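You operate a simulated robot arm through the tools that you are given. There is no shell and no other tool.

Carry out the task below with a simulated two-armed robot. There is one attempt and no reset: what you move stays moved.

JOB
Centre belt 1 with the star knob till its pointer holds green.
Fine: dial to 2, then start; turn the knob while the belt runs; stop it after; other controls and tubs stay.

Only the result counts: the job must be done as asked and must still hold three seconds after the hand-in. Knocking over, shifting, dropping, spilling or breaking anything else fails it.

ROBOT AND FRAMES
Two 7-joint arms with two-finger grippers on one trunk that stands fixed in place. Base frame: the origin is at the foot of the trunk, x ahead of it, y to its left, z up; the work surface is at about z = 0.74. Lengths are in m, angles in rad, forces in N, time in s.
The left shoulder is at [0.046, 0.175, 1.203], the right one opposite. With the tool pointing down near the work surface each hand reaches from about 0.1 to 0.82 m from the base axis, measured 20 degrees to its own side. Payload 2.94 kg a hand.
The TCP of each hand is the grasp point between the finger pads, 0.03 m short of the fingertips. In the tool frame z runs along the fingers and y along their closing line. Largest opening 0.138 m; the body of the gripper starts 0.109 m behind the TCP.
Orientation is that of the tool frame in the base frame, as a unit quaternion [x, y, z, w]. With the fingers straight down and closing along the base's y, the tool's x points along the base's -x, its y along +y and its z along -z.

CONTROLS
- The arms move only by the tool send_rows. It takes "left_commands", "right_commands" or both (then of equal length, played together; a hand with none holds still); each is a list that holds one entry, the list of rows, each a list of 7 numbers: the turn, a rotation vector about the tool's x, y, z in units of 120 degrees (1.0 is 120 degrees), then the shift along the tool's x, y, z in units of 400 mm (1.0 is 400 mm), then the gripper command, from -1 (fully open) to 1 (shut), values between in proportion. In form: [[[rx, ry, rz, x, y, z, fingers], ...]]. A call has 1 to 20 rows; each row is the pose to reach, as a shift and turn from the pose commanded when the call began, along the tool's axes at that moment. A call with a number of a shift or a turn outside -1 to 1 is refused whole. Rows are played at 5 a second. More than 0.05 m and 0.15 rad between two rows, or a gripper value outside its range, and nothing of the call is played. A pose out of reach is approached as far as the arm can. The call stops where the force on the tool passes 40 N (or 10 N more than at its start, if that is more) or the arm is blocked; 0.2 s more then pass. Each finger halts on what it meets, pressing with about 26 N; the grip force reading is that of the motor and also rises with nothing between the fingers. The clock runs only during rows and for 0.2 s after the last one: add rows that repeat a pose to give the fingers time. It gives the time, the measured TCP pose, the force on the tool (base axes), the opening and the grip force at its end, in the units of the frame above (readings bear some noise), with the torque about the TCP (base axes, N m) and any sound that the robot's microphone picked up.
- Cameras (640 x 400 px; columns grow to the right, rows downward): "scene" is now at [0.1185, -0.01, 1.6862]; the picture's right is [-0.12, -0.99, 0.00], its down [-0.67, 0.08, -0.74] and it looks along [0.73, -0.09, -0.67] (base axes); focal length 345 px, centre (320, 200). "left" rides on the left gripper at [0.071, -0.019, -0.146] in its tool frame; the picture's right is [0.26, 0.96, 0.00], its down [-0.85, 0.23, -0.48] and it looks along [-0.46, 0.12, 0.88] (tool axes); focal length 280 px, centre (320, 200). "right" rides on the right gripper at [0.071, 0.019, -0.146] in its tool frame; the picture's right is [-0.26, 0.97, 0.00], its down [-0.85, -0.23, -0.48] and it looks along [-0.46, -0.12, 0.88] (tool axes); focal length 280 px, centre (320, 200). There is no depth. A picture from a camera that has moved, and an enlarged one, comes with that camera's place and axes in the base frame and with its lens.
- snapshot(camera): a new picture of that camera. The clock stands still meanwhile.
- raise_lower(by): slides the trunk up (or, below 0, down) by that many m; the arms and the scene camera ride with it, the base frame stays. It gives what a move gives, with no picture.
- head_to(pan, tilt): turns the head with the scene camera to pan (to the left, within 2.094 rad either way) and tilt (down, from -0.506 to 1.204), counted from straight ahead of the robot. It gives what a move gives.
- zoom(camera, box): a new picture of the part [left, top, right, bottom] of that camera's present view, enlarged. The clock stands still meanwhile.
- close_job(): hands the job in; it is judged then, once.

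Places have to be worked out from the pictures, the camera data and where the tool is seen. Open the grippers and draw the arms clear of the work before you hand the job in, unless the task says otherwise.

The tools are called as a command line: name --argument value ..., lists and objects as JSON in quotes. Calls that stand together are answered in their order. send_rows: Moves the arms, as the interface text tells. Its arguments: {"type":"object","properties":{"left_commands":{"type":"array","items":{"type":"array","items":{"type":"array","items":{"type":"number"}}}},"right_commands":{"type":"array","items":{"type":"array","items":{"type":"array","items":{"type":"number"}}}}},"required":[]} The other tools are called the same way: raise_lower (by) slides the trunk up or down; head_to (pan, tilt) turns the head that bears the scene camera; snapshot (camera) takes a picture; zoom (camera, box) takes an enlarged picture of a part of a camera's view; close_job () hands the job in.

At the start:

```text
t: 0.0
left_tool_pos: [0.6667, 0.2361, 1.3091]
left_ee_rot: [0.001, 1.0, 0.001, 0.0]
left_force: [0.0, 0.4, 0.3]
left_wrist_torque: [0.01, 0.01, -0.01]
left_grip_width: 0.1378
left_grip_force: 0.1
right_tool_pos: [0.6559, -0.2622, 1.2351]
right_ee_rot: [0.0, 1.0, 0.0, 0.0]
right_force: [0.3, 0.8, -0.5]
right_wrist_torque: [0.01, 0.03, 0.01]
right_grip_width: 0.138
right_grip_force: 0.0
trunk travel left (down, up): [-0.375, 0.359]
head pan, tilt: [-0.122, 0.737]
```

scene: 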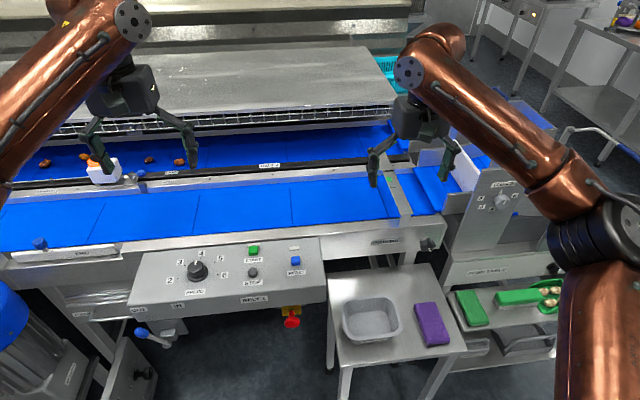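
right: 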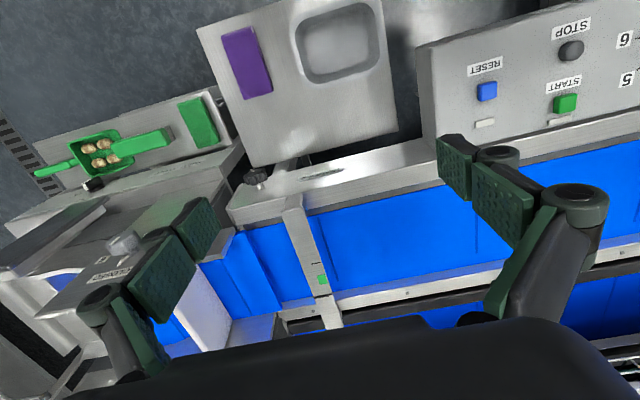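
left: 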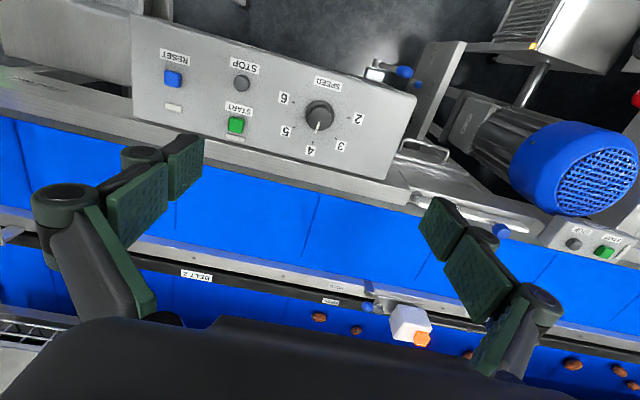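

The panel with SPEED dial, START, STOP and RESET is visible ahead, with the belt-edge pointer probably at the right end of the belt. I will zoom in to read labels and find the star knob.

zoom --camera "scene" --box '[120, 220, 340, 350]'

zoom --camera "scene" --box '[340, 130, 560, 280]'

zoom --camera "right" --box '[200, 130, 420, 340]'

zoom --camera "left" --box '[130, 20, 430, 200]'

zoom --camera "scene" --box '[0, 130, 220, 280]'

```text
2.91 times, centred on (230, 285) of scene
camera zoom: at [0.1185, -0.01, 1.6862], right [-0.12, -0.99, 0.0], down [-0.67, 0.08, -0.74], along [0.73, -0.09, -0.67], focal length 1003 px, centre (582, -47)
```

zoom: 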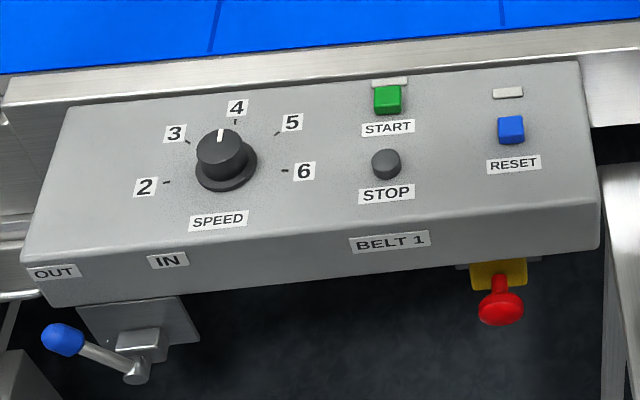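

```text
2.67 times, centred on (450, 205) of scene
camera zoom: at [0.1185, -0.01, 1.6862], right [-0.12, -0.99, 0.0], down [-0.67, 0.08, -0.74], along [0.73, -0.09, -0.67], focal length 920 px, centre (-27, 187)
```

zoom: 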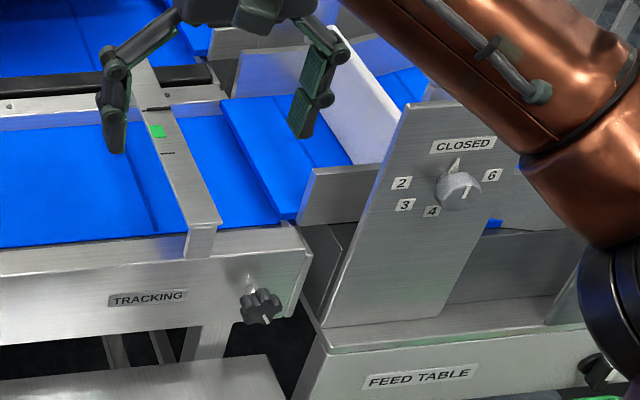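

```text
1.90 times, centred on (310, 235) of right
camera zoom: at [0.5849, -0.2422, 1.3803], right [0.26, 0.97, 0.0], down [0.85, -0.23, 0.48], along [0.46, -0.12, -0.88], focal length 534 px, centre (339, 133)
```

zoom: 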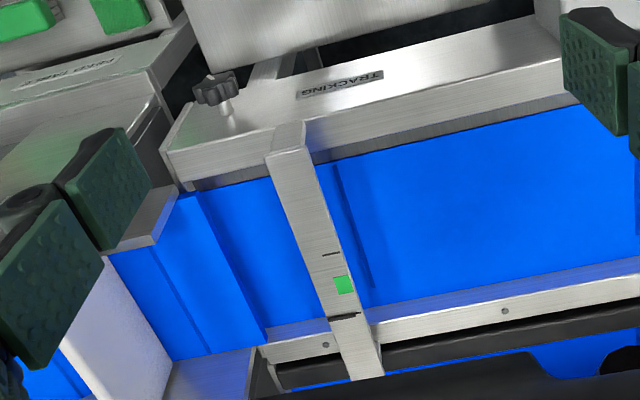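

```text
2.13 times, centred on (280, 110) of left
camera zoom: at [0.5954, 0.2167, 1.4535], right [-0.26, 0.96, 0.0], down [0.85, 0.23, 0.48], along [0.46, 0.12, -0.88], focal length 598 px, centre (405, 392)
```

zoom: 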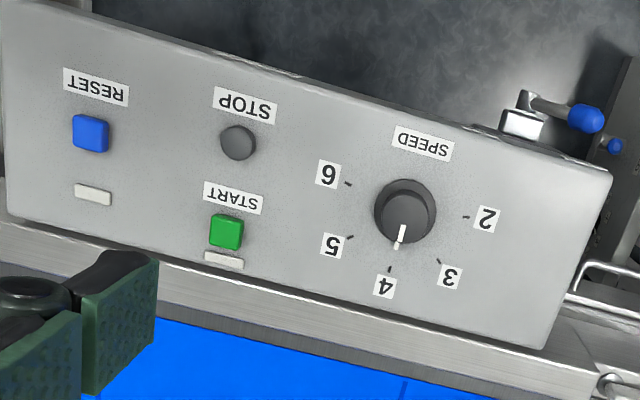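

```text
2.67 times, centred on (110, 205) of scene
camera zoom: at [0.1185, -0.01, 1.6862], right [-0.12, -0.99, 0.0], down [-0.67, 0.08, -0.74], along [0.73, -0.09, -0.67], focal length 920 px, centre (880, 187)
```

zoom: 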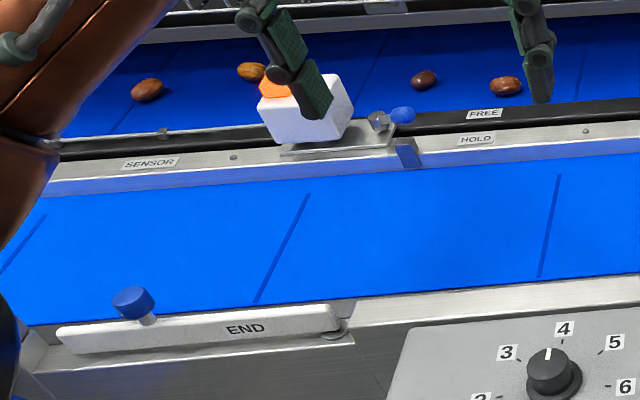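

Triangulating from the pictures: STOP ≈ (0.683, 0.100, 0.932), START ≈ (0.757, 0.100, 0.934), dial cap ≈ (0.70, 0.246, 0.95), star knob ≈ (0.777, −0.430, 0.86) on the front face of the belt frame. I zoom tighter on the tracking bar, knob and dial for details.

zoom --camera "scene" --box '[370, 150, 450, 260]'

zoom --camera "right" --box '[270, 190, 360, 330]'

zoom --camera "right" --box '[220, 130, 340, 220]'

zoom --camera "scene" --box '[160, 240, 240, 300]'

zoom --camera "scene" --box '[310, 220, 580, 390]'

```text
3.64 times, centred on (410, 205) of scene
camera zoom: at [0.1185, -0.01, 1.6862], right [-0.12, -0.99, 0.0], down [-0.67, 0.08, -0.74], along [0.73, -0.09, -0.67], focal length 1254 px, centre (-7, 182)
```

zoom: 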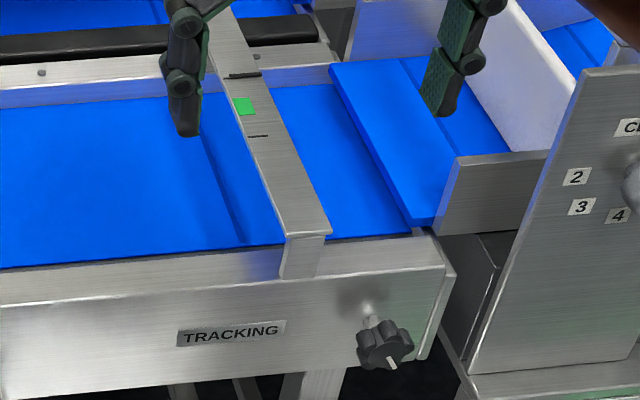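

```text
2.86 times, centred on (315, 260) of right
camera zoom: at [0.5849, -0.2422, 1.3803], right [0.26, 0.97, 0.0], down [0.85, -0.23, 0.48], along [0.46, -0.12, -0.88], focal length 801 px, centre (334, 29)
```

zoom: 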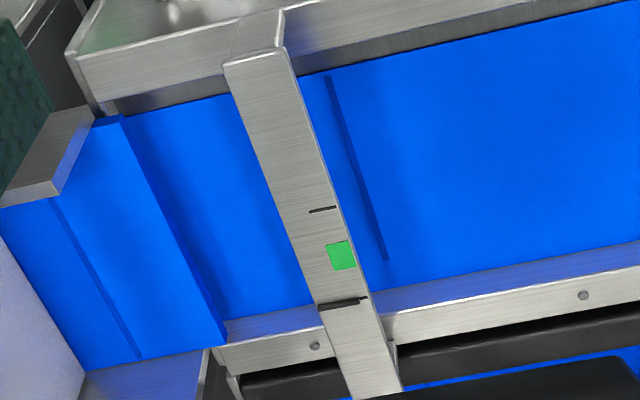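

```text
4.44 times, centred on (280, 175) of right
camera zoom: at [0.5849, -0.2422, 1.3803], right [0.26, 0.97, 0.0], down [0.85, -0.23, 0.48], along [0.46, -0.12, -0.88], focal length 1246 px, centre (498, 311)
```

zoom: 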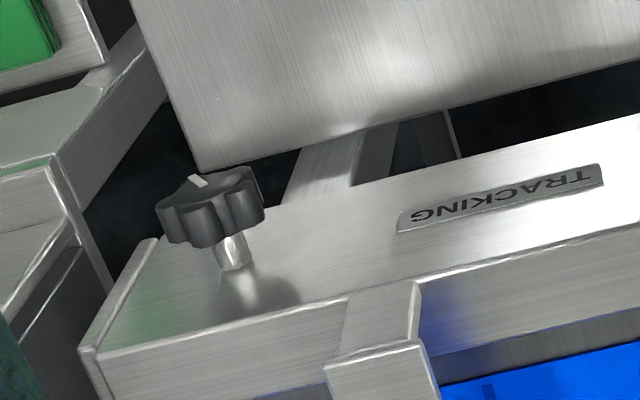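

```text
6.67 times, centred on (200, 270) of scene
camera zoom: at [0.1185, -0.01, 1.6862], right [-0.12, -0.99, 0.0], down [-0.67, 0.08, -0.74], along [0.73, -0.09, -0.67], focal length 2300 px, centre (1120, -267)
```

zoom: 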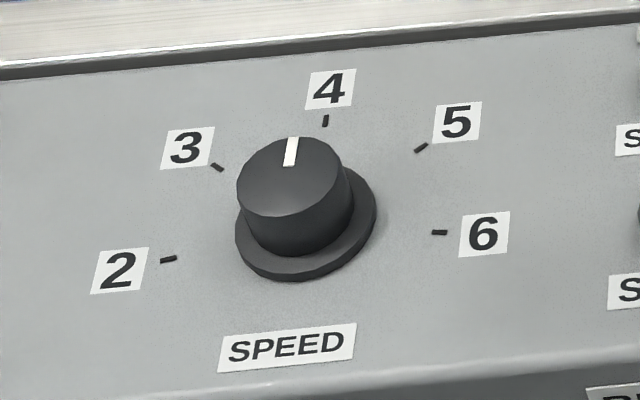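

```text
2.35 times, centred on (445, 305) of scene
camera zoom: at [0.1185, -0.01, 1.6862], right [-0.12, -0.99, 0.0], down [-0.67, 0.08, -0.74], along [0.73, -0.09, -0.67], focal length 812 px, centre (26, -47)
```

zoom: 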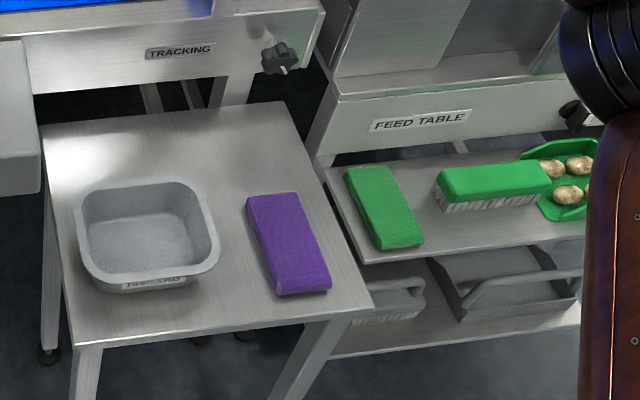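

The panel top is flat at z ≈ 0.921; the dial axis is at about (0.703, 0.246), set at 4, with ticks 50° apart, so 2 lies 100° counter-clockwise (seen from above). I bring the left hand above the dial, pre-turned by 50° the other way, fingers partly closed.

send_rows --left_commands '[[[0, 0, 0.052, -0.011, 0.003, 0.08, -0.3], [0, 0, 0.104, -0.022, 0.006, 0.16, -0.3], [0, 0, 0.156, -0.034, 0.009, 0.24, -0.3], [0, 0, 0.208, -0.045, 0.012, 0.32, -0.3], [0, 0, 0.26, -0.056, 0.015, 0.4, -0.3], [0, 0, 0.312, -0.068, 0.018, 0.48, -0.3], [0, 0, 0.364, -0.079, 0.021, 0.56, -0.3], [0, 0, 0.417, -0.09, 0.025, 0.64, -0.3], [0, 0, 0.417, -0.09, 0.025, 0.64, -0.3]]]'

```text
t: 2.0
left_tool_pos: [0.701, 0.2473, 1.0553]
left_ee_rot: [0.423, 0.906, -0.001, 0.0]
left_force: [0.2, 0.1, -0.1]
left_wrist_torque: [-0.02, 0.01, -0.04]
left_grip_width: 0.0896
left_grip_force: 0.2
right_tool_pos: [0.6564, -0.2621, 1.2355]
right_ee_rot: [0.0, 1.0, 0.001, 0.001]
right_force: [0.1, -0.5, 1.0]
right_wrist_torque: [0.02, -0.04, 0.01]
right_grip_width: 0.1382
right_grip_force: 0.0
trunk travel left (down, up): [-0.375, 0.359]
head pan, tilt: [-0.122, 0.737]
```

The left hand is above the dial at (0.701, 0.247, 1.055). I check the hand's position over the dial in both views.

snapshot --camera "left"

zoom --camera "scene" --box '[120, 180, 340, 320]'

```text
taken
camera left: at [0.641, 0.2887, 1.1989], right [0.57, 0.82, 0.0], down [0.72, -0.5, 0.48], along [0.39, -0.27, -0.88], focal length 280 px, centre (320, 200)
```

left: 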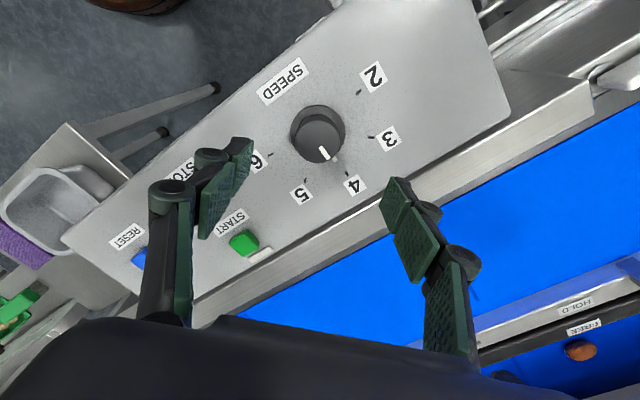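

```text
2.86 times, centred on (230, 250) of scene
camera zoom: at [0.1177, -0.0102, 1.6864], right [-0.12, -0.99, 0.0], down [-0.67, 0.08, -0.74], along [0.74, -0.09, -0.67], focal length 986 px, centre (577, 57)
```

zoom: 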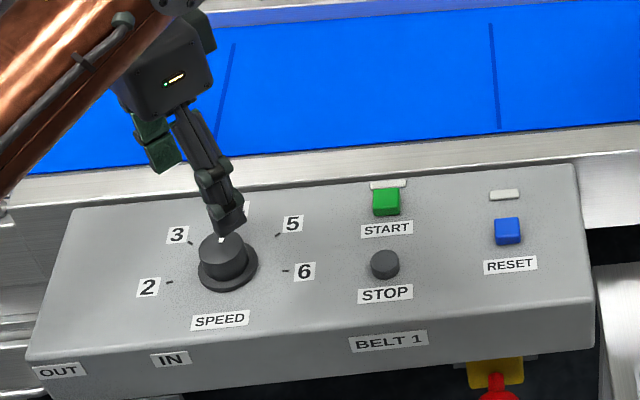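

The dial appears right under the TCP (≈(0.70, 0.247)). I zoom once more on the cap for a more exact centre before lowering.

zoom --camera "left" --box '[260, 80, 380, 180]'

```text
4.00 times, centred on (320, 130) of left
camera zoom: at [0.641, 0.2887, 1.1989], right [0.57, 0.82, 0.0], down [0.72, -0.5, 0.48], along [0.39, -0.27, -0.88], focal length 1122 px, centre (320, 480)
```

zoom: 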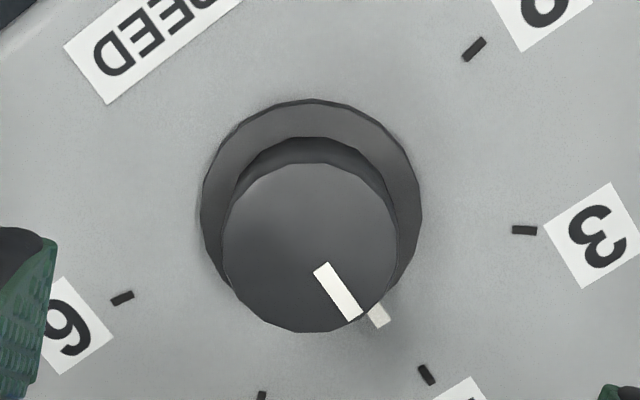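

The axis is at about (0.6995, 0.2455), cap top z ≈ 0.955, diameter 0.038, and its mark is exactly on 4. I lower so the fingertips straddle the cap (tips at z ≈ 0.935) and close.

send_rows --left_commands '[[[0, 0, 0, 0, -0.003, 0.08, -0.3], [0, 0, 0, -0.001, -0.006, 0.16, -0.3], [0, 0, 0, -0.001, -0.006, 0.225, -0.3], [0, 0, 0, -0.001, -0.006, 0.225, -0.3], [0, 0, 0, -0.001, -0.006, 0.225, 0.1], [0, 0, 0, -0.001, -0.006, 0.225, 1], [0, 0, 0, -0.001, -0.006, 0.225, 1], [0, 0, 0, -0.001, -0.006, 0.225, 1], [0, 0, 0, -0.001, -0.006, 0.225, 1], [0, 0, 0, -0.001, -0.006, 0.225, 1]]]'

```text
t: 4.2
left_tool_pos: [0.6995, 0.2461, 0.9629]
left_ee_rot: [0.422, 0.907, -0.001, -0.001]
left_force: [13.1, 9.1, 2.5]
left_wrist_torque: [0.53, -0.42, 0.01]
left_grip_width: 0.0389
left_grip_force: 45.7
right_tool_pos: [0.6571, -0.2615, 1.2352]
right_ee_rot: [0.0, 1.0, 0.0, -0.001]
right_force: [0.0, -0.2, 0.0]
right_wrist_torque: [0.01, 0.01, 0.01]
right_grip_width: 0.1379
right_grip_force: 0.0
trunk travel left (down, up): [-0.375, 0.359]
head pan, tilt: [-0.122, 0.737]
```

The cap is gripped (opening 0.039) with a 16 N side load along the tool's +y, so the hand is slightly off-centre. I shift about 1.5 mm along +y and read the force again.

send_rows --left_commands '[[[0, 0, 0, 0, 0.004, 0, 1], [0, 0, 0, 0, 0.004, 0, 1]]]'

```text
t: 4.8
left_tool_pos: [0.6997, 0.2448, 0.9634]
left_ee_rot: [0.423, 0.906, 0.0, 0.0]
left_force: [7.2, 9.5, 6.3]
left_wrist_torque: [0.35, -0.18, 0.01]
left_grip_width: 0.0391
left_grip_force: 44.8
right_tool_pos: [0.6568, -0.2605, 1.2361]
right_ee_rot: [0.001, 1.0, 0.0, 0.001]
right_force: [0.4, 0.2, -0.5]
right_wrist_torque: [-0.02, 0.02, 0.0]
right_grip_width: 0.1381
right_grip_force: 0.0
trunk travel left (down, up): [-0.375, 0.359]
head pan, tilt: [-0.122, 0.737]
```

The side load fell to about 12 N, so I shift a further 3 mm along +y.

send_rows --left_commands '[[[0, 0, 0, 0, 0.004, 0, 1], [0, 0, 0, 0, 0.0075, 0, 1], [0, 0, 0, 0, 0.0075, 0, 1]]]'

```text
t: 5.6
left_tool_pos: [0.7006, 0.2453, 0.9632]
left_ee_rot: [0.424, 0.906, -0.001, -0.001]
left_force: [-20.6, -1.0, 4.2]
left_wrist_torque: [-0.53, 0.83, -0.06]
left_grip_width: 0.0393
left_grip_force: 44.4
right_tool_pos: [0.6542, -0.2618, 1.2372]
right_ee_rot: [0.0, 1.0, 0.0, 0.001]
right_force: [-0.5, -0.7, 0.0]
right_wrist_torque: [0.05, 0.02, 0.0]
right_grip_width: 0.1381
right_grip_force: 0.2
trunk travel left (down, up): [-0.375, 0.359]
head pan, tilt: [-0.122, 0.737]
```

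That overshot (now about −16 N along tool y), so I go back 1.7 mm.

send_rows --left_commands '[[[0, 0, 0, 0.001, -0.0043, 0, 1], [0, 0, 0, 0.001, -0.0043, 0, 1]]]'

```text
t: 6.2
left_tool_pos: [0.6999, 0.2452, 0.9626]
left_ee_rot: [0.422, 0.906, 0.001, 0.0]
left_force: [-15.6, -1.5, 2.0]
left_wrist_torque: [0.31, 0.76, 0.0]
left_grip_width: 0.0392
left_grip_force: 45.1
right_tool_pos: [0.6543, -0.2613, 1.2362]
right_ee_rot: [0.0, 1.0, 0.0, 0.001]
right_force: [0.9, -0.1, 0.3]
right_wrist_torque: [0.02, 0.03, 0.02]
right_grip_width: 0.1379
right_grip_force: 0.0
trunk travel left (down, up): [-0.375, 0.359]
head pan, tilt: [-0.122, 0.737]
```

The load is modest now; I start turning the dial counter-clockwise (tool −z), 48° first.

send_rows --left_commands '[[[0, 0, -0.05, 0, 0, 0, 1], [0, 0, -0.1, 0, 0, 0, 1], [0, 0, -0.15, 0, 0, 0, 1], [0, 0, -0.2, 0, 0, 0, 1], [0, 0, -0.25, 0, 0, 0, 1], [0, 0, -0.3, 0, 0, 0, 1], [0, 0, -0.35, 0, 0, 0, 1], [0, 0, -0.4, 0, 0, 0, 1], [0, 0, -0.4167, 0, 0, 0, 1]]]'

```text
t: 8.2
left_tool_pos: [0.7005, 0.2437, 0.9616]
left_ee_rot: [0.0, 1.0, -0.001, -0.001]
left_force: [-21.2, -8.1, -10.8]
left_wrist_torque: [-0.15, 0.64, 0.0]
left_grip_width: 0.0392
left_grip_force: 44.8
right_tool_pos: [0.6552, -0.2615, 1.2357]
right_ee_rot: [0.0, 1.0, 0.0, 0.0]
right_force: [-0.5, 0.0, 0.4]
right_wrist_torque: [0.02, 0.05, 0.01]
right_grip_width: 0.1378
right_grip_force: 0.0
trunk travel left (down, up): [-0.375, 0.359]
head pan, tilt: [-0.122, 0.737]
```

The hand turned 50° with the grip held. I check the dial's mark in the left camera.

snapshot --camera "left"

zoom --camera "scene" --box '[150, 230, 250, 300]'

```text
taken
camera left: at [0.6298, 0.226, 1.1075], right [-0.26, 0.97, 0.0], down [0.85, 0.23, 0.47], along [0.46, 0.12, -0.88], focal length 280 px, centre (320, 200)
```

left: 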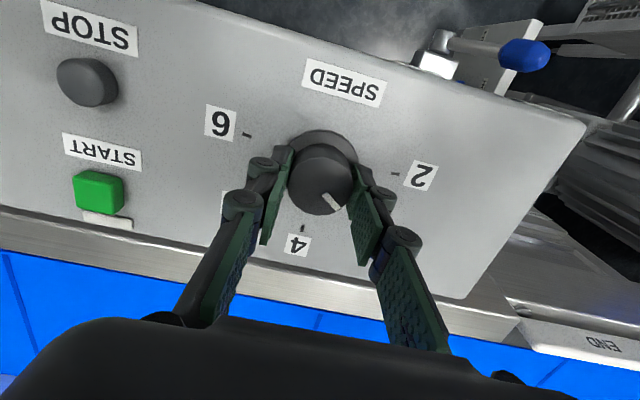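

```text
5.71 times, centred on (200, 265) of scene
camera zoom: at [0.117, -0.0108, 1.6863], right [-0.12, -0.99, 0.0], down [-0.67, 0.08, -0.74], along [0.74, -0.09, -0.67], focal length 1971 px, centre (1006, -171)
```

zoom: 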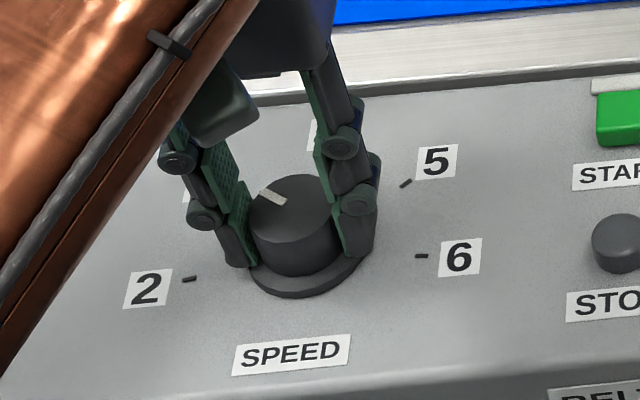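

The mark follows the hand and now points towards 3. I turn 50° more, easing about 1.5 mm to −x to relieve the side load.

send_rows --left_commands '[[[0, 0, 0, 0.004, -0.001, 0, 1], [0, 0, -0.05, 0.004, -0.001, 0, 1], [0, 0, -0.1, 0.004, -0.001, 0, 1], [0, 0, -0.15, 0.004, -0.001, 0, 1], [0, 0, -0.2, 0.004, -0.001, 0, 1], [0, 0, -0.25, 0.004, -0.001, 0, 1], [0, 0, -0.3, 0.004, -0.001, 0, 1], [0, 0, -0.35, 0.004, -0.001, 0, 1], [0, 0, -0.4, 0.004, -0.001, 0, 1], [0, 0, -0.4167, 0.004, -0.001, 0, 1]]]'

snapshot --camera "left"

zoom --camera "scene" --box '[150, 230, 250, 300]'

```text
t: 10.4
left_tool_pos: [0.6995, 0.2457, 0.9632]
left_ee_rot: [-0.424, 0.906, 0.0, 0.0]
left_force: [-2.1, -0.9, -10.2]
left_wrist_torque: [-0.2, 0.0, -0.93]
left_grip_width: 0.0392
left_grip_force: 45.3
right_tool_pos: [0.6579, -0.2617, 1.2347]
right_ee_rot: [0.0, 1.0, 0.0, -0.001]
right_force: [-0.7, -0.9, -0.4]
right_wrist_torque: [0.0, 0.02, 0.0]
right_grip_width: 0.1378
right_grip_force: 0.1
trunk travel left (down, up): [-0.375, 0.359]
head pan, tilt: [-0.122, 0.737]
```

```text
taken
camera left: at [0.6704, 0.1795, 1.1075], right [-0.91, 0.42, 0.0], down [0.37, 0.8, 0.48], along [0.2, 0.43, -0.88], focal length 280 px, centre (320, 200)
```

left: 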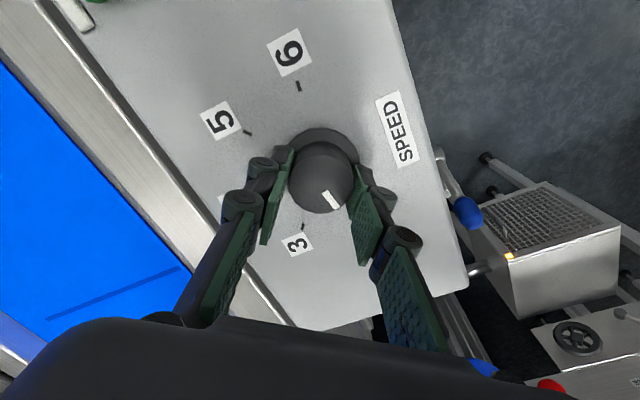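

```text
5.71 times, centred on (200, 265) of scene
camera zoom: at [0.1195, -0.0097, 1.6862], right [-0.12, -0.99, 0.0], down [-0.67, 0.08, -0.74], along [0.73, -0.09, -0.67], focal length 1971 px, centre (1006, -171)
```

zoom: 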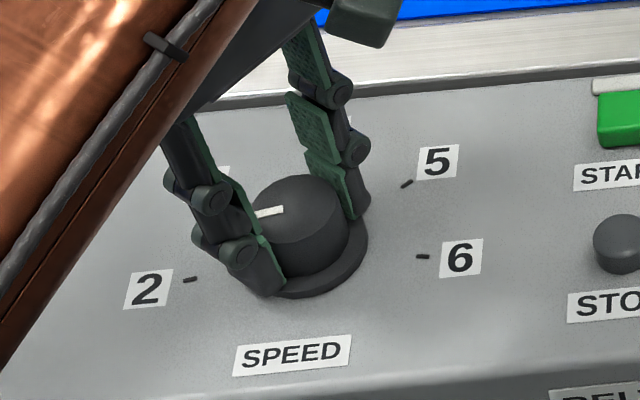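

The mark appears to be pointing at 2, with about 0.9 N m of resistance at the end. I release the dial, rise clear and check.

send_rows --left_commands '[[[0, 0, 0, 0, 0, 0, 0.3], [0, 0, 0, 0, 0, 0, -0.3], [0, 0, 0, 0, 0, 0, -0.3], [0, 0, 0, 0, 0, 0, -0.3], [0, 0, 0, 0, 0, -0.1, -0.3], [0, 0, 0, 0, 0, -0.2, -0.3], [0, 0, 0, 0, 0, -0.25, -0.3]]]'

zoom --camera "left" --box '[240, 60, 400, 240]'

zoom --camera "scene" --box '[150, 230, 250, 300]'

```text
t: 12.0
left_tool_pos: [0.7004, 0.246, 1.0631]
left_ee_rot: [-0.423, 0.906, 0.0, 0.0]
left_force: [0.3, 0.2, 0.1]
left_wrist_torque: [0.01, 0.01, 0.01]
left_grip_width: 0.0898
left_grip_force: 0.1
right_tool_pos: [0.6572, -0.262, 1.2359]
right_ee_rot: [0.0, 1.0, 0.0, 0.001]
right_force: [-1.0, 0.4, 0.1]
right_wrist_torque: [0.01, -0.02, 0.03]
right_grip_width: 0.1379
right_grip_force: 0.0
trunk travel left (down, up): [-0.375, 0.359]
head pan, tilt: [-0.122, 0.737]
```

```text
2.22 times, centred on (320, 150) of left
camera zoom: at [0.6701, 0.1787, 1.2085], right [-0.91, 0.42, 0.0], down [0.37, 0.8, 0.48], along [0.2, 0.43, -0.88], focal length 623 px, centre (320, 311)
```

zoom: 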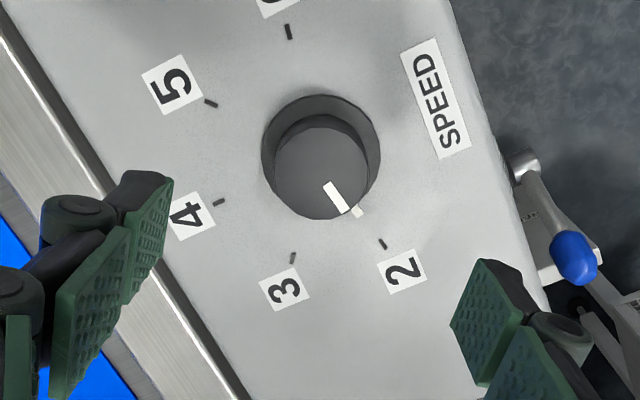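

```text
5.71 times, centred on (200, 265) of scene
camera zoom: at [0.1183, -0.0102, 1.6862], right [-0.12, -0.99, 0.0], down [-0.67, 0.08, -0.74], along [0.73, -0.09, -0.67], focal length 1971 px, centre (1006, -171)
```

zoom: 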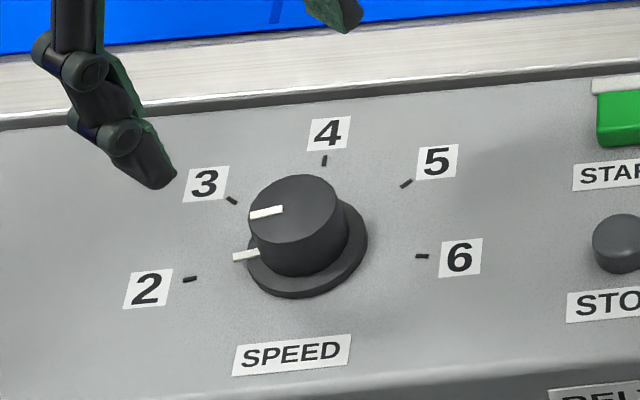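

The mark now points to 2 (my estimate is 97–98° against the tick's 99–100°). I zoom hard on it to see how close it is.

zoom --camera "left" --box '[290, 90, 370, 190]'

zoom --camera "scene" --box '[175, 250, 225, 285]'

```text
4.00 times, centred on (330, 140) of left
camera zoom: at [0.6701, 0.1787, 1.2085], right [-0.91, 0.42, 0.0], down [0.37, 0.8, 0.48], along [0.2, 0.43, -0.88], focal length 1122 px, centre (280, 440)
```

zoom: 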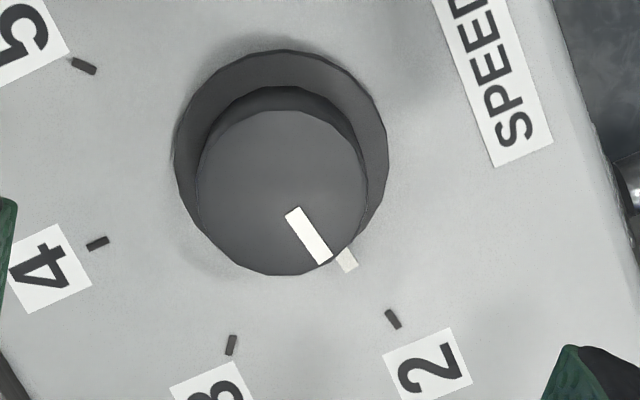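

```text
11.43 times, centred on (200, 268) of scene
camera zoom: at [0.1183, -0.0102, 1.6862], right [-0.12, -0.99, 0.0], down [-0.67, 0.08, -0.74], along [0.73, -0.09, -0.67], focal length 3942 px, centre (1691, -571)
```

zoom: 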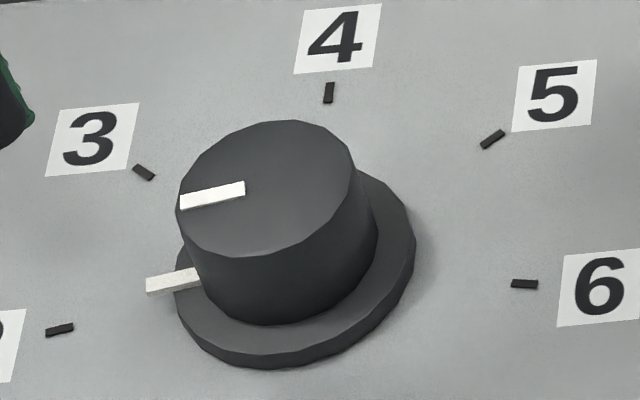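

The bar on the cap is within about 1–2° of the tick for 2, so the dial is set. Now I pitch the right hand to point forward (+x) while moving it towards the star knob, stopping well short at about (0.60, −0.43, 1.05).

send_rows --right_commands '[[[0, -0.0625, 0, 0.012, -0.035, 0.038, -0.23], [0, -0.125, 0, 0.023, -0.07, 0.077, -0.23], [0, -0.1875, 0, 0.035, -0.105, 0.115, -0.23], [0, -0.25, 0, 0.047, -0.14, 0.154, -0.23], [0, -0.3125, 0, 0.058, -0.175, 0.192, -0.23], [0, -0.375, 0, 0.07, -0.21, 0.231, -0.23], [0, -0.4375, 0, 0.082, -0.245, 0.27, -0.23], [0, -0.5, 0, 0.093, -0.28, 0.308, -0.23], [0, -0.5625, 0, 0.105, -0.315, 0.347, -0.23], [0, -0.625, 0, 0.117, -0.35, 0.385, -0.23], [0, -0.6875, 0, 0.128, -0.385, 0.424, -0.23], [0, -0.75, 0, 0.14, -0.42, 0.4625, -0.23], [0, -0.75, 0, 0.14, -0.42, 0.4625, -0.23]]]'

snapshot --camera "scene"

snapshot --camera "right"

```text
t: 14.8
left_tool_pos: [0.7009, 0.2457, 1.0637]
left_ee_rot: [-0.422, 0.907, -0.001, 0.001]
left_force: [-0.3, -0.3, 0.0]
left_wrist_torque: [0.0, 0.02, -0.02]
left_grip_width: 0.0899
left_grip_force: 0.1
right_tool_pos: [0.6, -0.43, 1.0502]
right_ee_rot: [-0.001, 0.707, 0.001, 0.707]
right_force: [1.1, -0.7, -0.3]
right_wrist_torque: [-0.01, 0.0, 0.06]
right_grip_width: 0.0848
right_grip_force: 0.1
trunk travel left (down, up): [-0.375, 0.359]
head pan, tilt: [-0.122, 0.737]
```

```text
taken
camera scene: at [0.1182, -0.0102, 1.6863], right [-0.12, -0.99, 0.0], down [-0.67, 0.08, -0.74], along [0.73, -0.09, -0.67], focal length 345 px, centre (320, 200)
```

scene: 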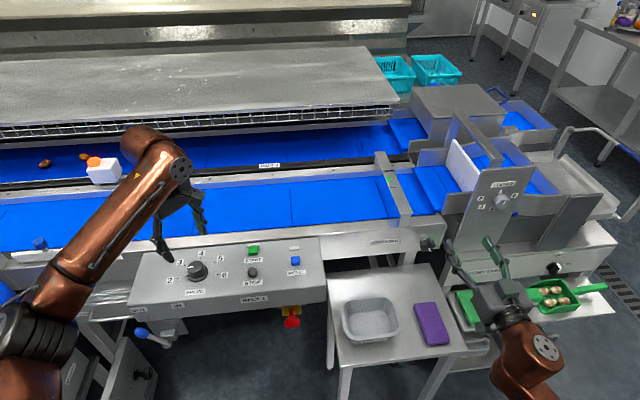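

```text
taken
camera right: at [0.4537, -0.4104, 0.9783], right [0.0, 0.97, 0.26], down [-0.48, -0.23, 0.85], along [0.88, -0.12, 0.46], focal length 280 px, centre (320, 200)
```

right: 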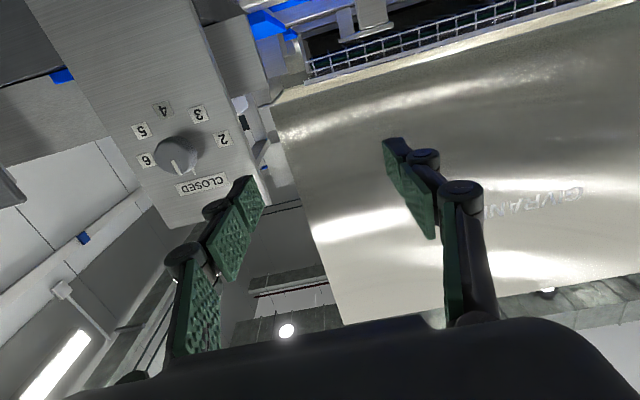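

The right hand points forward, but its camera is underneath, looking up. I roll the hand +90° about its own axis in free space here to see whether the wrist allows it.

send_rows --right_commands '[[[0, 0, 0.0625, 0, 0, 0, -0.23], [0, 0, 0.125, 0, 0, 0, -0.23], [0, 0, 0.1875, 0, 0, 0, -0.23], [0, 0, 0.25, 0, 0, 0, -0.23], [0, 0, 0.3125, 0, 0, 0, -0.23], [0, 0, 0.375, 0, 0, 0, -0.23], [0, 0, 0.4375, 0, 0, 0, -0.23], [0, 0, 0.5, 0, 0, 0, -0.23], [0, 0, 0.5625, 0, 0, 0, -0.23], [0, 0, 0.625, 0, 0, 0, -0.23], [0, 0, 0.6875, 0, 0, 0, -0.23], [0, 0, 0.75, 0, 0, 0, -0.23]]]'

snapshot --camera "right"

```text
t: 17.4
left_tool_pos: [0.7009, 0.2469, 1.0634]
left_ee_rot: [-0.423, 0.906, 0.0, 0.0]
left_force: [0.2, 0.5, -0.9]
left_wrist_torque: [0.01, -0.03, 0.04]
left_grip_width: 0.0898
left_grip_force: 0.0
right_tool_pos: [0.6002, -0.43, 1.0499]
right_ee_rot: [0.5, 0.5, 0.501, 0.5]
right_force: [-0.3, 0.3, 0.3]
right_wrist_torque: [-0.02, -0.01, -0.01]
right_grip_width: 0.085
right_grip_force: 0.1
trunk travel left (down, up): [-0.375, 0.359]
head pan, tilt: [-0.122, 0.737]
```

```text
taken
camera right: at [0.4543, -0.3583, 1.0696], right [0.0, -0.26, 0.96], down [-0.48, -0.85, -0.23], along [0.88, -0.46, -0.13], focal length 280 px, centre (320, 200)
```

right: 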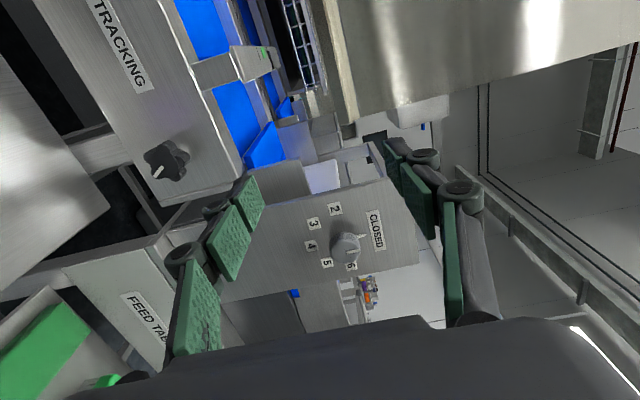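

The +90° roll works and now the camera sees the star knob face from the side. I zoom on it and on the bar with the pointer.

zoom --camera "right" --box '[110, 110, 230, 210]'

zoom --camera "right" --box '[180, 20, 300, 120]'

zoom --camera "scene" --box '[365, 140, 445, 260]'

```text
4.00 times, centred on (170, 160) of right
camera zoom: at [0.4543, -0.3583, 1.0696], right [0.0, -0.26, 0.96], down [-0.48, -0.85, -0.23], along [0.88, -0.46, -0.13], focal length 1122 px, centre (920, 360)
```

zoom: 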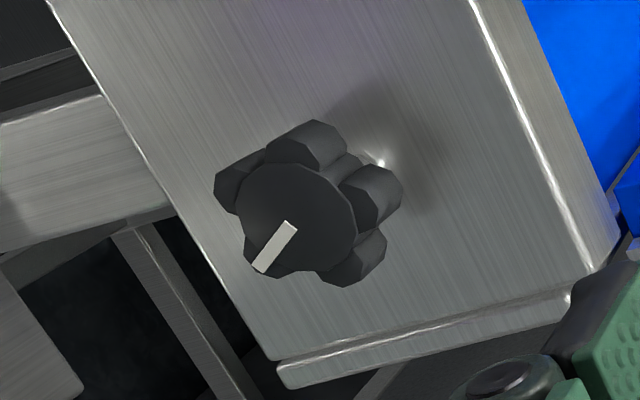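

```text
4.00 times, centred on (240, 70) of right
camera zoom: at [0.4543, -0.3583, 1.0696], right [0.0, -0.26, 0.96], down [-0.48, -0.85, -0.23], along [0.88, -0.46, -0.13], focal length 1122 px, centre (640, 720)
```

zoom: 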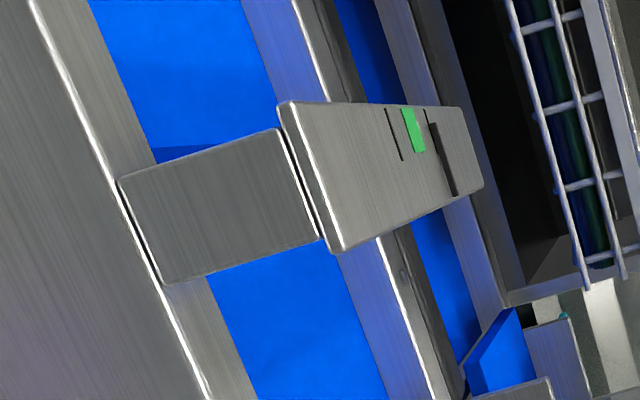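

```text
3.33 times, centred on (405, 200) of scene
camera zoom: at [0.1185, -0.0097, 1.6862], right [-0.12, -0.99, 0.0], down [-0.67, 0.08, -0.74], along [0.73, -0.09, -0.67], focal length 1150 px, centre (37, 200)
```

zoom: 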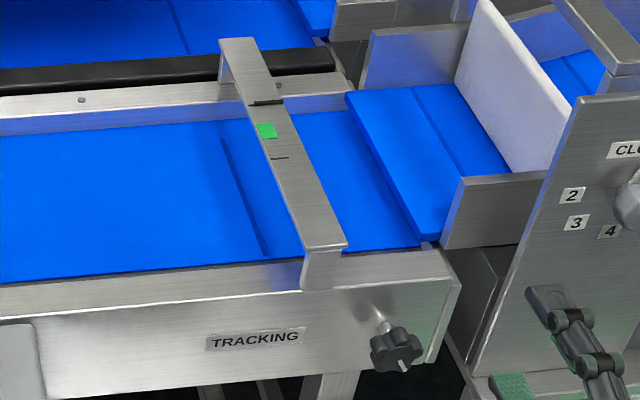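

The knob's front face is at about (0.769, −0.429, 0.860) with the frame face behind it near x ≈ 0.82. Before descending I turn the head right to check how the right forearm sits relative to the feed table and side table.

head_to --pan -0.6 --tilt 0.85

snapshot --camera "scene"

```text
t: 18.3
left_tool_pos: [0.7011, 0.2455, 1.0629]
left_ee_rot: [-0.423, 0.906, 0.001, 0.0]
left_force: [-0.2, -0.1, -1.3]
left_wrist_torque: [-0.02, -0.02, 0.0]
left_grip_width: 0.0897
left_grip_force: 0.0
right_tool_pos: [0.6004, -0.4301, 1.0512]
right_ee_rot: [0.5, 0.5, 0.5, 0.5]
right_force: [-0.5, -0.5, 0.3]
right_wrist_torque: [0.04, 0.01, 0.01]
right_grip_width: 0.0847
right_grip_force: 0.0
trunk travel left (down, up): [-0.375, 0.359]
head pan, tilt: [-0.6, 0.85]
```

```text
taken
camera scene: at [0.1001, -0.044, 1.6771], right [-0.56, -0.83, 0.0], down [-0.62, 0.42, -0.66], along [0.54, -0.37, -0.75], focal length 345 px, centre (320, 200)
```

scene: 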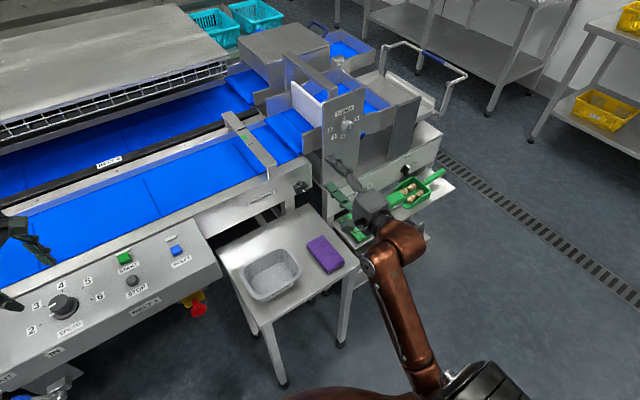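

The forearm comes in from the right above both tables with room to spare. I lower the right hand to knob height (z ≈ 0.861) while still ~0.13 m short of the knob.

send_rows --right_commands '[[[0, 0, 0, 0, -0.08, 0.016, -0.23], [0, 0, 0, 0, -0.16, 0.033, -0.23], [0, 0, 0, 0, -0.24, 0.05, -0.23], [0, 0, 0, 0.001, -0.32, 0.066, -0.23], [0, 0, 0, 0.002, -0.4, 0.083, -0.23], [0, 0, 0, 0.0025, -0.4725, 0.1, -0.23], [0, 0, 0, 0.0025, -0.4725, 0.1, -0.23]]]'

snapshot --camera "scene"

snapshot --camera "right"

```text
t: 19.9
left_tool_pos: [0.7018, 0.2454, 1.0638]
left_ee_rot: [-0.423, 0.906, -0.001, 0.0]
left_force: [-0.1, -0.8, -0.3]
left_wrist_torque: [-0.01, 0.0, -0.01]
left_grip_width: 0.0898
left_grip_force: 0.1
right_tool_pos: [0.6408, -0.4291, 0.8617]
right_ee_rot: [0.5, 0.5, 0.5, 0.5]
right_force: [0.4, 0.4, 0.5]
right_wrist_torque: [-0.01, 0.0, 0.01]
right_grip_width: 0.0848
right_grip_force: 0.0
trunk travel left (down, up): [-0.375, 0.359]
head pan, tilt: [-0.6, 0.85]
```

```text
taken
camera scene: at [0.0998, -0.0439, 1.6771], right [-0.56, -0.83, 0.0], down [-0.62, 0.42, -0.66], along [0.54, -0.37, -0.75], focal length 345 px, centre (320, 200)
```

scene: 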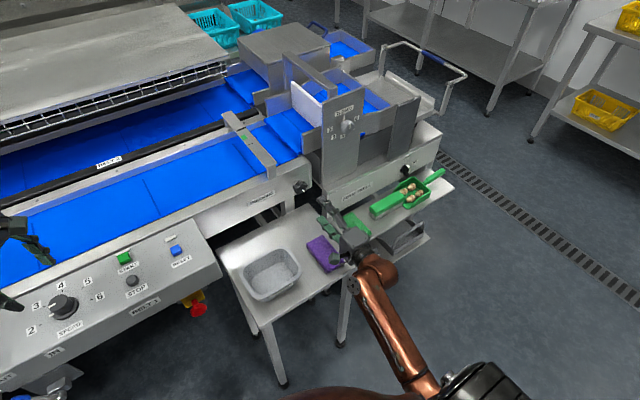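

```text
taken
camera right: at [0.4929, -0.3581, 0.8806], right [0.0, -0.26, 0.97], down [-0.48, -0.85, -0.23], along [0.88, -0.46, -0.12], focal length 280 px, centre (320, 200)
```

right: 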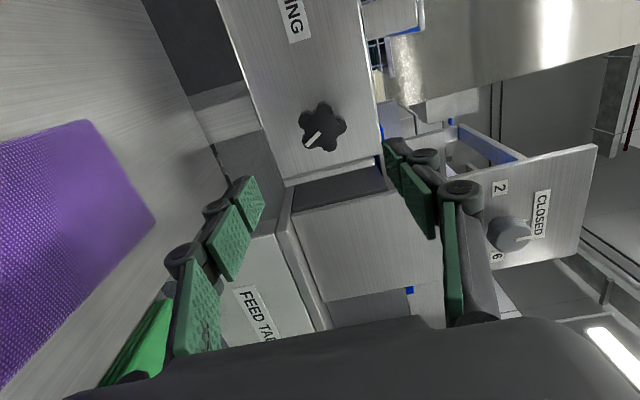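

Nothing is touched and the knob lies straight ahead. I zoom to get its centre precisely.

zoom --camera "right" --box '[275, 90, 375, 160]'

zoom --camera "scene" --box '[280, 160, 400, 290]'

```text
5.71 times, centred on (325, 125) of right
camera zoom: at [0.4929, -0.3581, 0.8806], right [0.0, -0.26, 0.97], down [-0.48, -0.85, -0.23], along [0.88, -0.46, -0.12], focal length 1602 px, centre (291, 629)
```

zoom: 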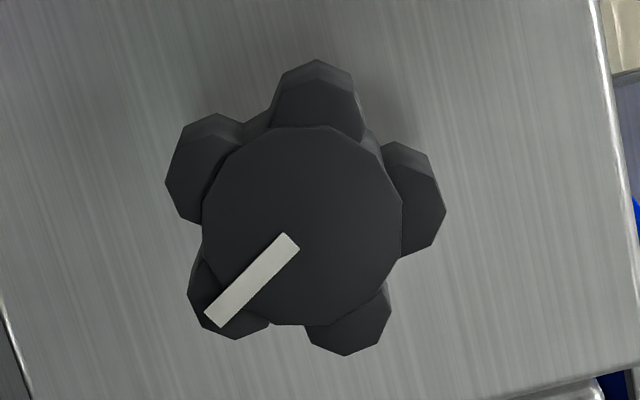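

```text
3.08 times, centred on (340, 225) of scene
camera zoom: at [0.0998, -0.0439, 1.6771], right [-0.56, -0.83, 0.0], down [-0.62, 0.42, -0.66], along [0.54, -0.37, -0.75], focal length 1061 px, centre (258, 123)
```

zoom: 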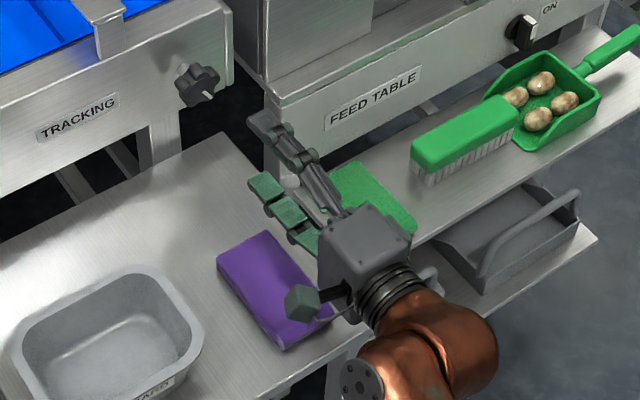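

The knob has five lobes, one pointing almost straight up, centre ≈ (y −0.4265, z 0.864), so the vertical closing line suits it. I advance with open fingers so they straddle the knob, without gripping it yet.

send_rows --right_commands '[[[0, 0, 0, 0.003, 0.003, 0.05, -0.23], [0, 0, 0, 0.0065, 0.006, 0.1, -0.23], [0, 0, 0, 0.0065, 0.006, 0.16, -0.23], [0, 0, 0, 0.0065, 0.006, 0.22, -0.23], [0, 0, 0, 0.0065, 0.006, 0.27, -0.23], [0, 0, 0, 0.0065, 0.006, 0.3, -0.23], [0, 0, 0, 0.0065, 0.006, 0.3, -0.23]]]'

snapshot --camera "right"

zoom --camera "scene" --box '[230, 110, 400, 290]'

```text
t: 21.5
left_tool_pos: [0.7011, 0.2465, 1.0639]
left_ee_rot: [-0.422, 0.907, 0.0, 0.0]
left_force: [-0.3, 0.0, 0.3]
left_wrist_torque: [0.0, 0.0, -0.02]
left_grip_width: 0.09
left_grip_force: 0.1
right_tool_pos: [0.7624, -0.425, 0.8633]
right_ee_rot: [0.5, 0.5, 0.5, 0.5]
right_force: [-0.6, 0.2, -0.3]
right_wrist_torque: [-0.01, 0.04, -0.01]
right_grip_width: 0.0849
right_grip_force: 0.1
trunk travel left (down, up): [-0.375, 0.359]
head pan, tilt: [-0.6, 0.85]
```

```text
taken
camera right: at [0.615, -0.3548, 0.8828], right [0.0, -0.26, 0.97], down [-0.48, -0.85, -0.23], along [0.88, -0.46, -0.13], focal length 280 px, centre (320, 200)
```

right: 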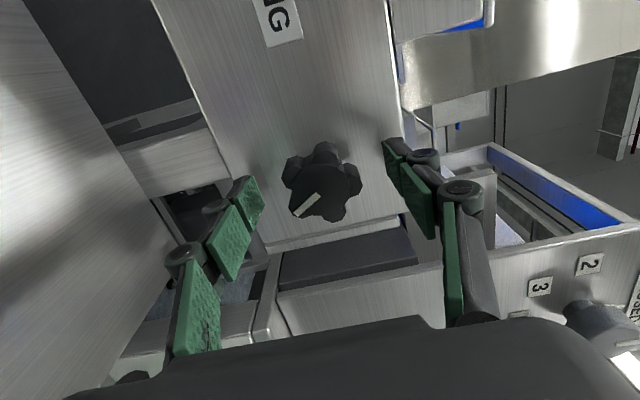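

```text
2.22 times, centred on (315, 200) of scene
camera zoom: at [0.1, -0.0441, 1.6771], right [-0.56, -0.83, 0.0], down [-0.62, 0.42, -0.66], along [0.54, -0.37, -0.75], focal length 766 px, centre (331, 200)
```

zoom: 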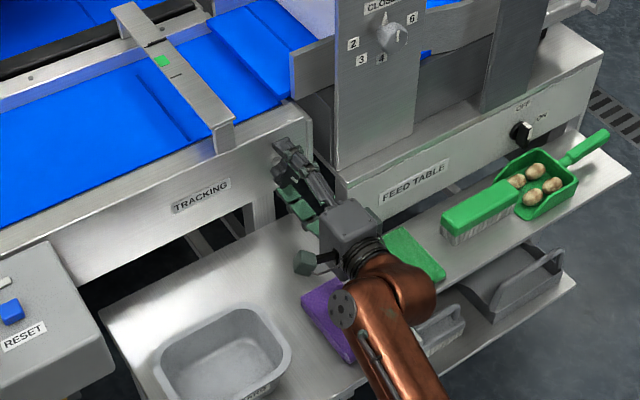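

The fingers straddle the knob with its front just at the TCP, nothing touched. Now I bring the left hand over START, squared up with fingers shut.

send_rows --left_commands '[[[0, 0, 0.052, 0.024, -0.042, 0.0, 0], [0, 0, 0.104, 0.048, -0.084, 0.0, 1], [0, 0, 0.156, 0.072, -0.126, 0.0, 1], [0, 0, 0.208, 0.096, -0.168, 0.02, 1], [0, 0, 0.26, 0.12, -0.21, 0.04, 1], [0, 0, 0.312, 0.144, -0.252, 0.06, 1], [0, 0, 0.364, 0.168, -0.294, 0.08, 1], [0, 0, 0.417, 0.1925, -0.3365, 0.1075, 1], [0, 0, 0.417, 0.1925, -0.3365, 0.1075, 1], [0, 0, 0.417, 0.1925, -0.3365, 0.1075, 1]]]'

snapshot --camera "left"

snapshot --camera "scene"

```text
t: 23.7
left_tool_pos: [0.7539, 0.0994, 1.0188]
left_ee_rot: [0.001, 1.0, 0.0, 0.0]
left_force: [-0.5, -0.3, -0.1]
left_wrist_torque: [0.05, 0.05, 0.01]
left_grip_width: 0.0002
left_grip_force: 26.1
right_tool_pos: [0.7612, -0.4259, 0.8638]
right_ee_rot: [0.5, 0.5, 0.499, 0.5]
right_force: [0.5, -0.3, 0.4]
right_wrist_torque: [-0.01, 0.02, -0.02]
right_grip_width: 0.085
right_grip_force: 0.0
trunk travel left (down, up): [-0.375, 0.359]
head pan, tilt: [-0.6, 0.85]
```

```text
taken
camera left: at [0.6831, 0.0798, 1.1639], right [-0.26, 0.97, 0.0], down [0.85, 0.23, 0.48], along [0.46, 0.12, -0.88], focal length 280 px, centre (320, 200)
```

left: 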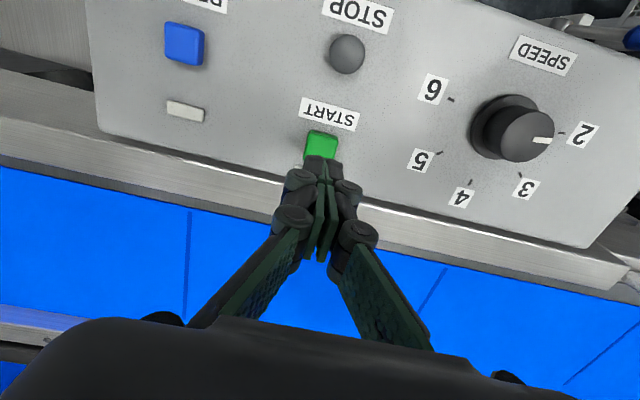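

```text
taken
camera scene: at [0.1003, -0.0449, 1.6771], right [-0.56, -0.83, 0.0], down [-0.62, 0.42, -0.66], along [0.54, -0.37, -0.75], focal length 345 px, centre (320, 200)
```

scene: 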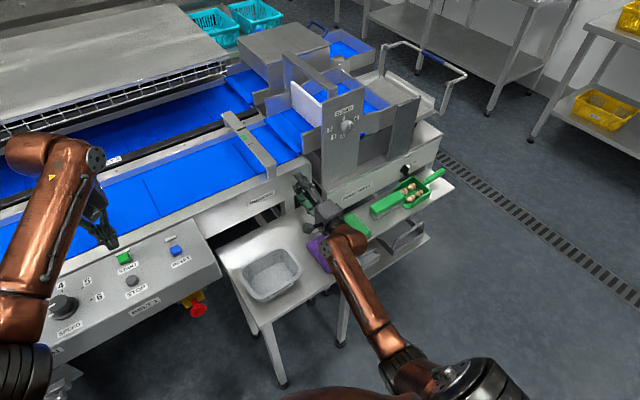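

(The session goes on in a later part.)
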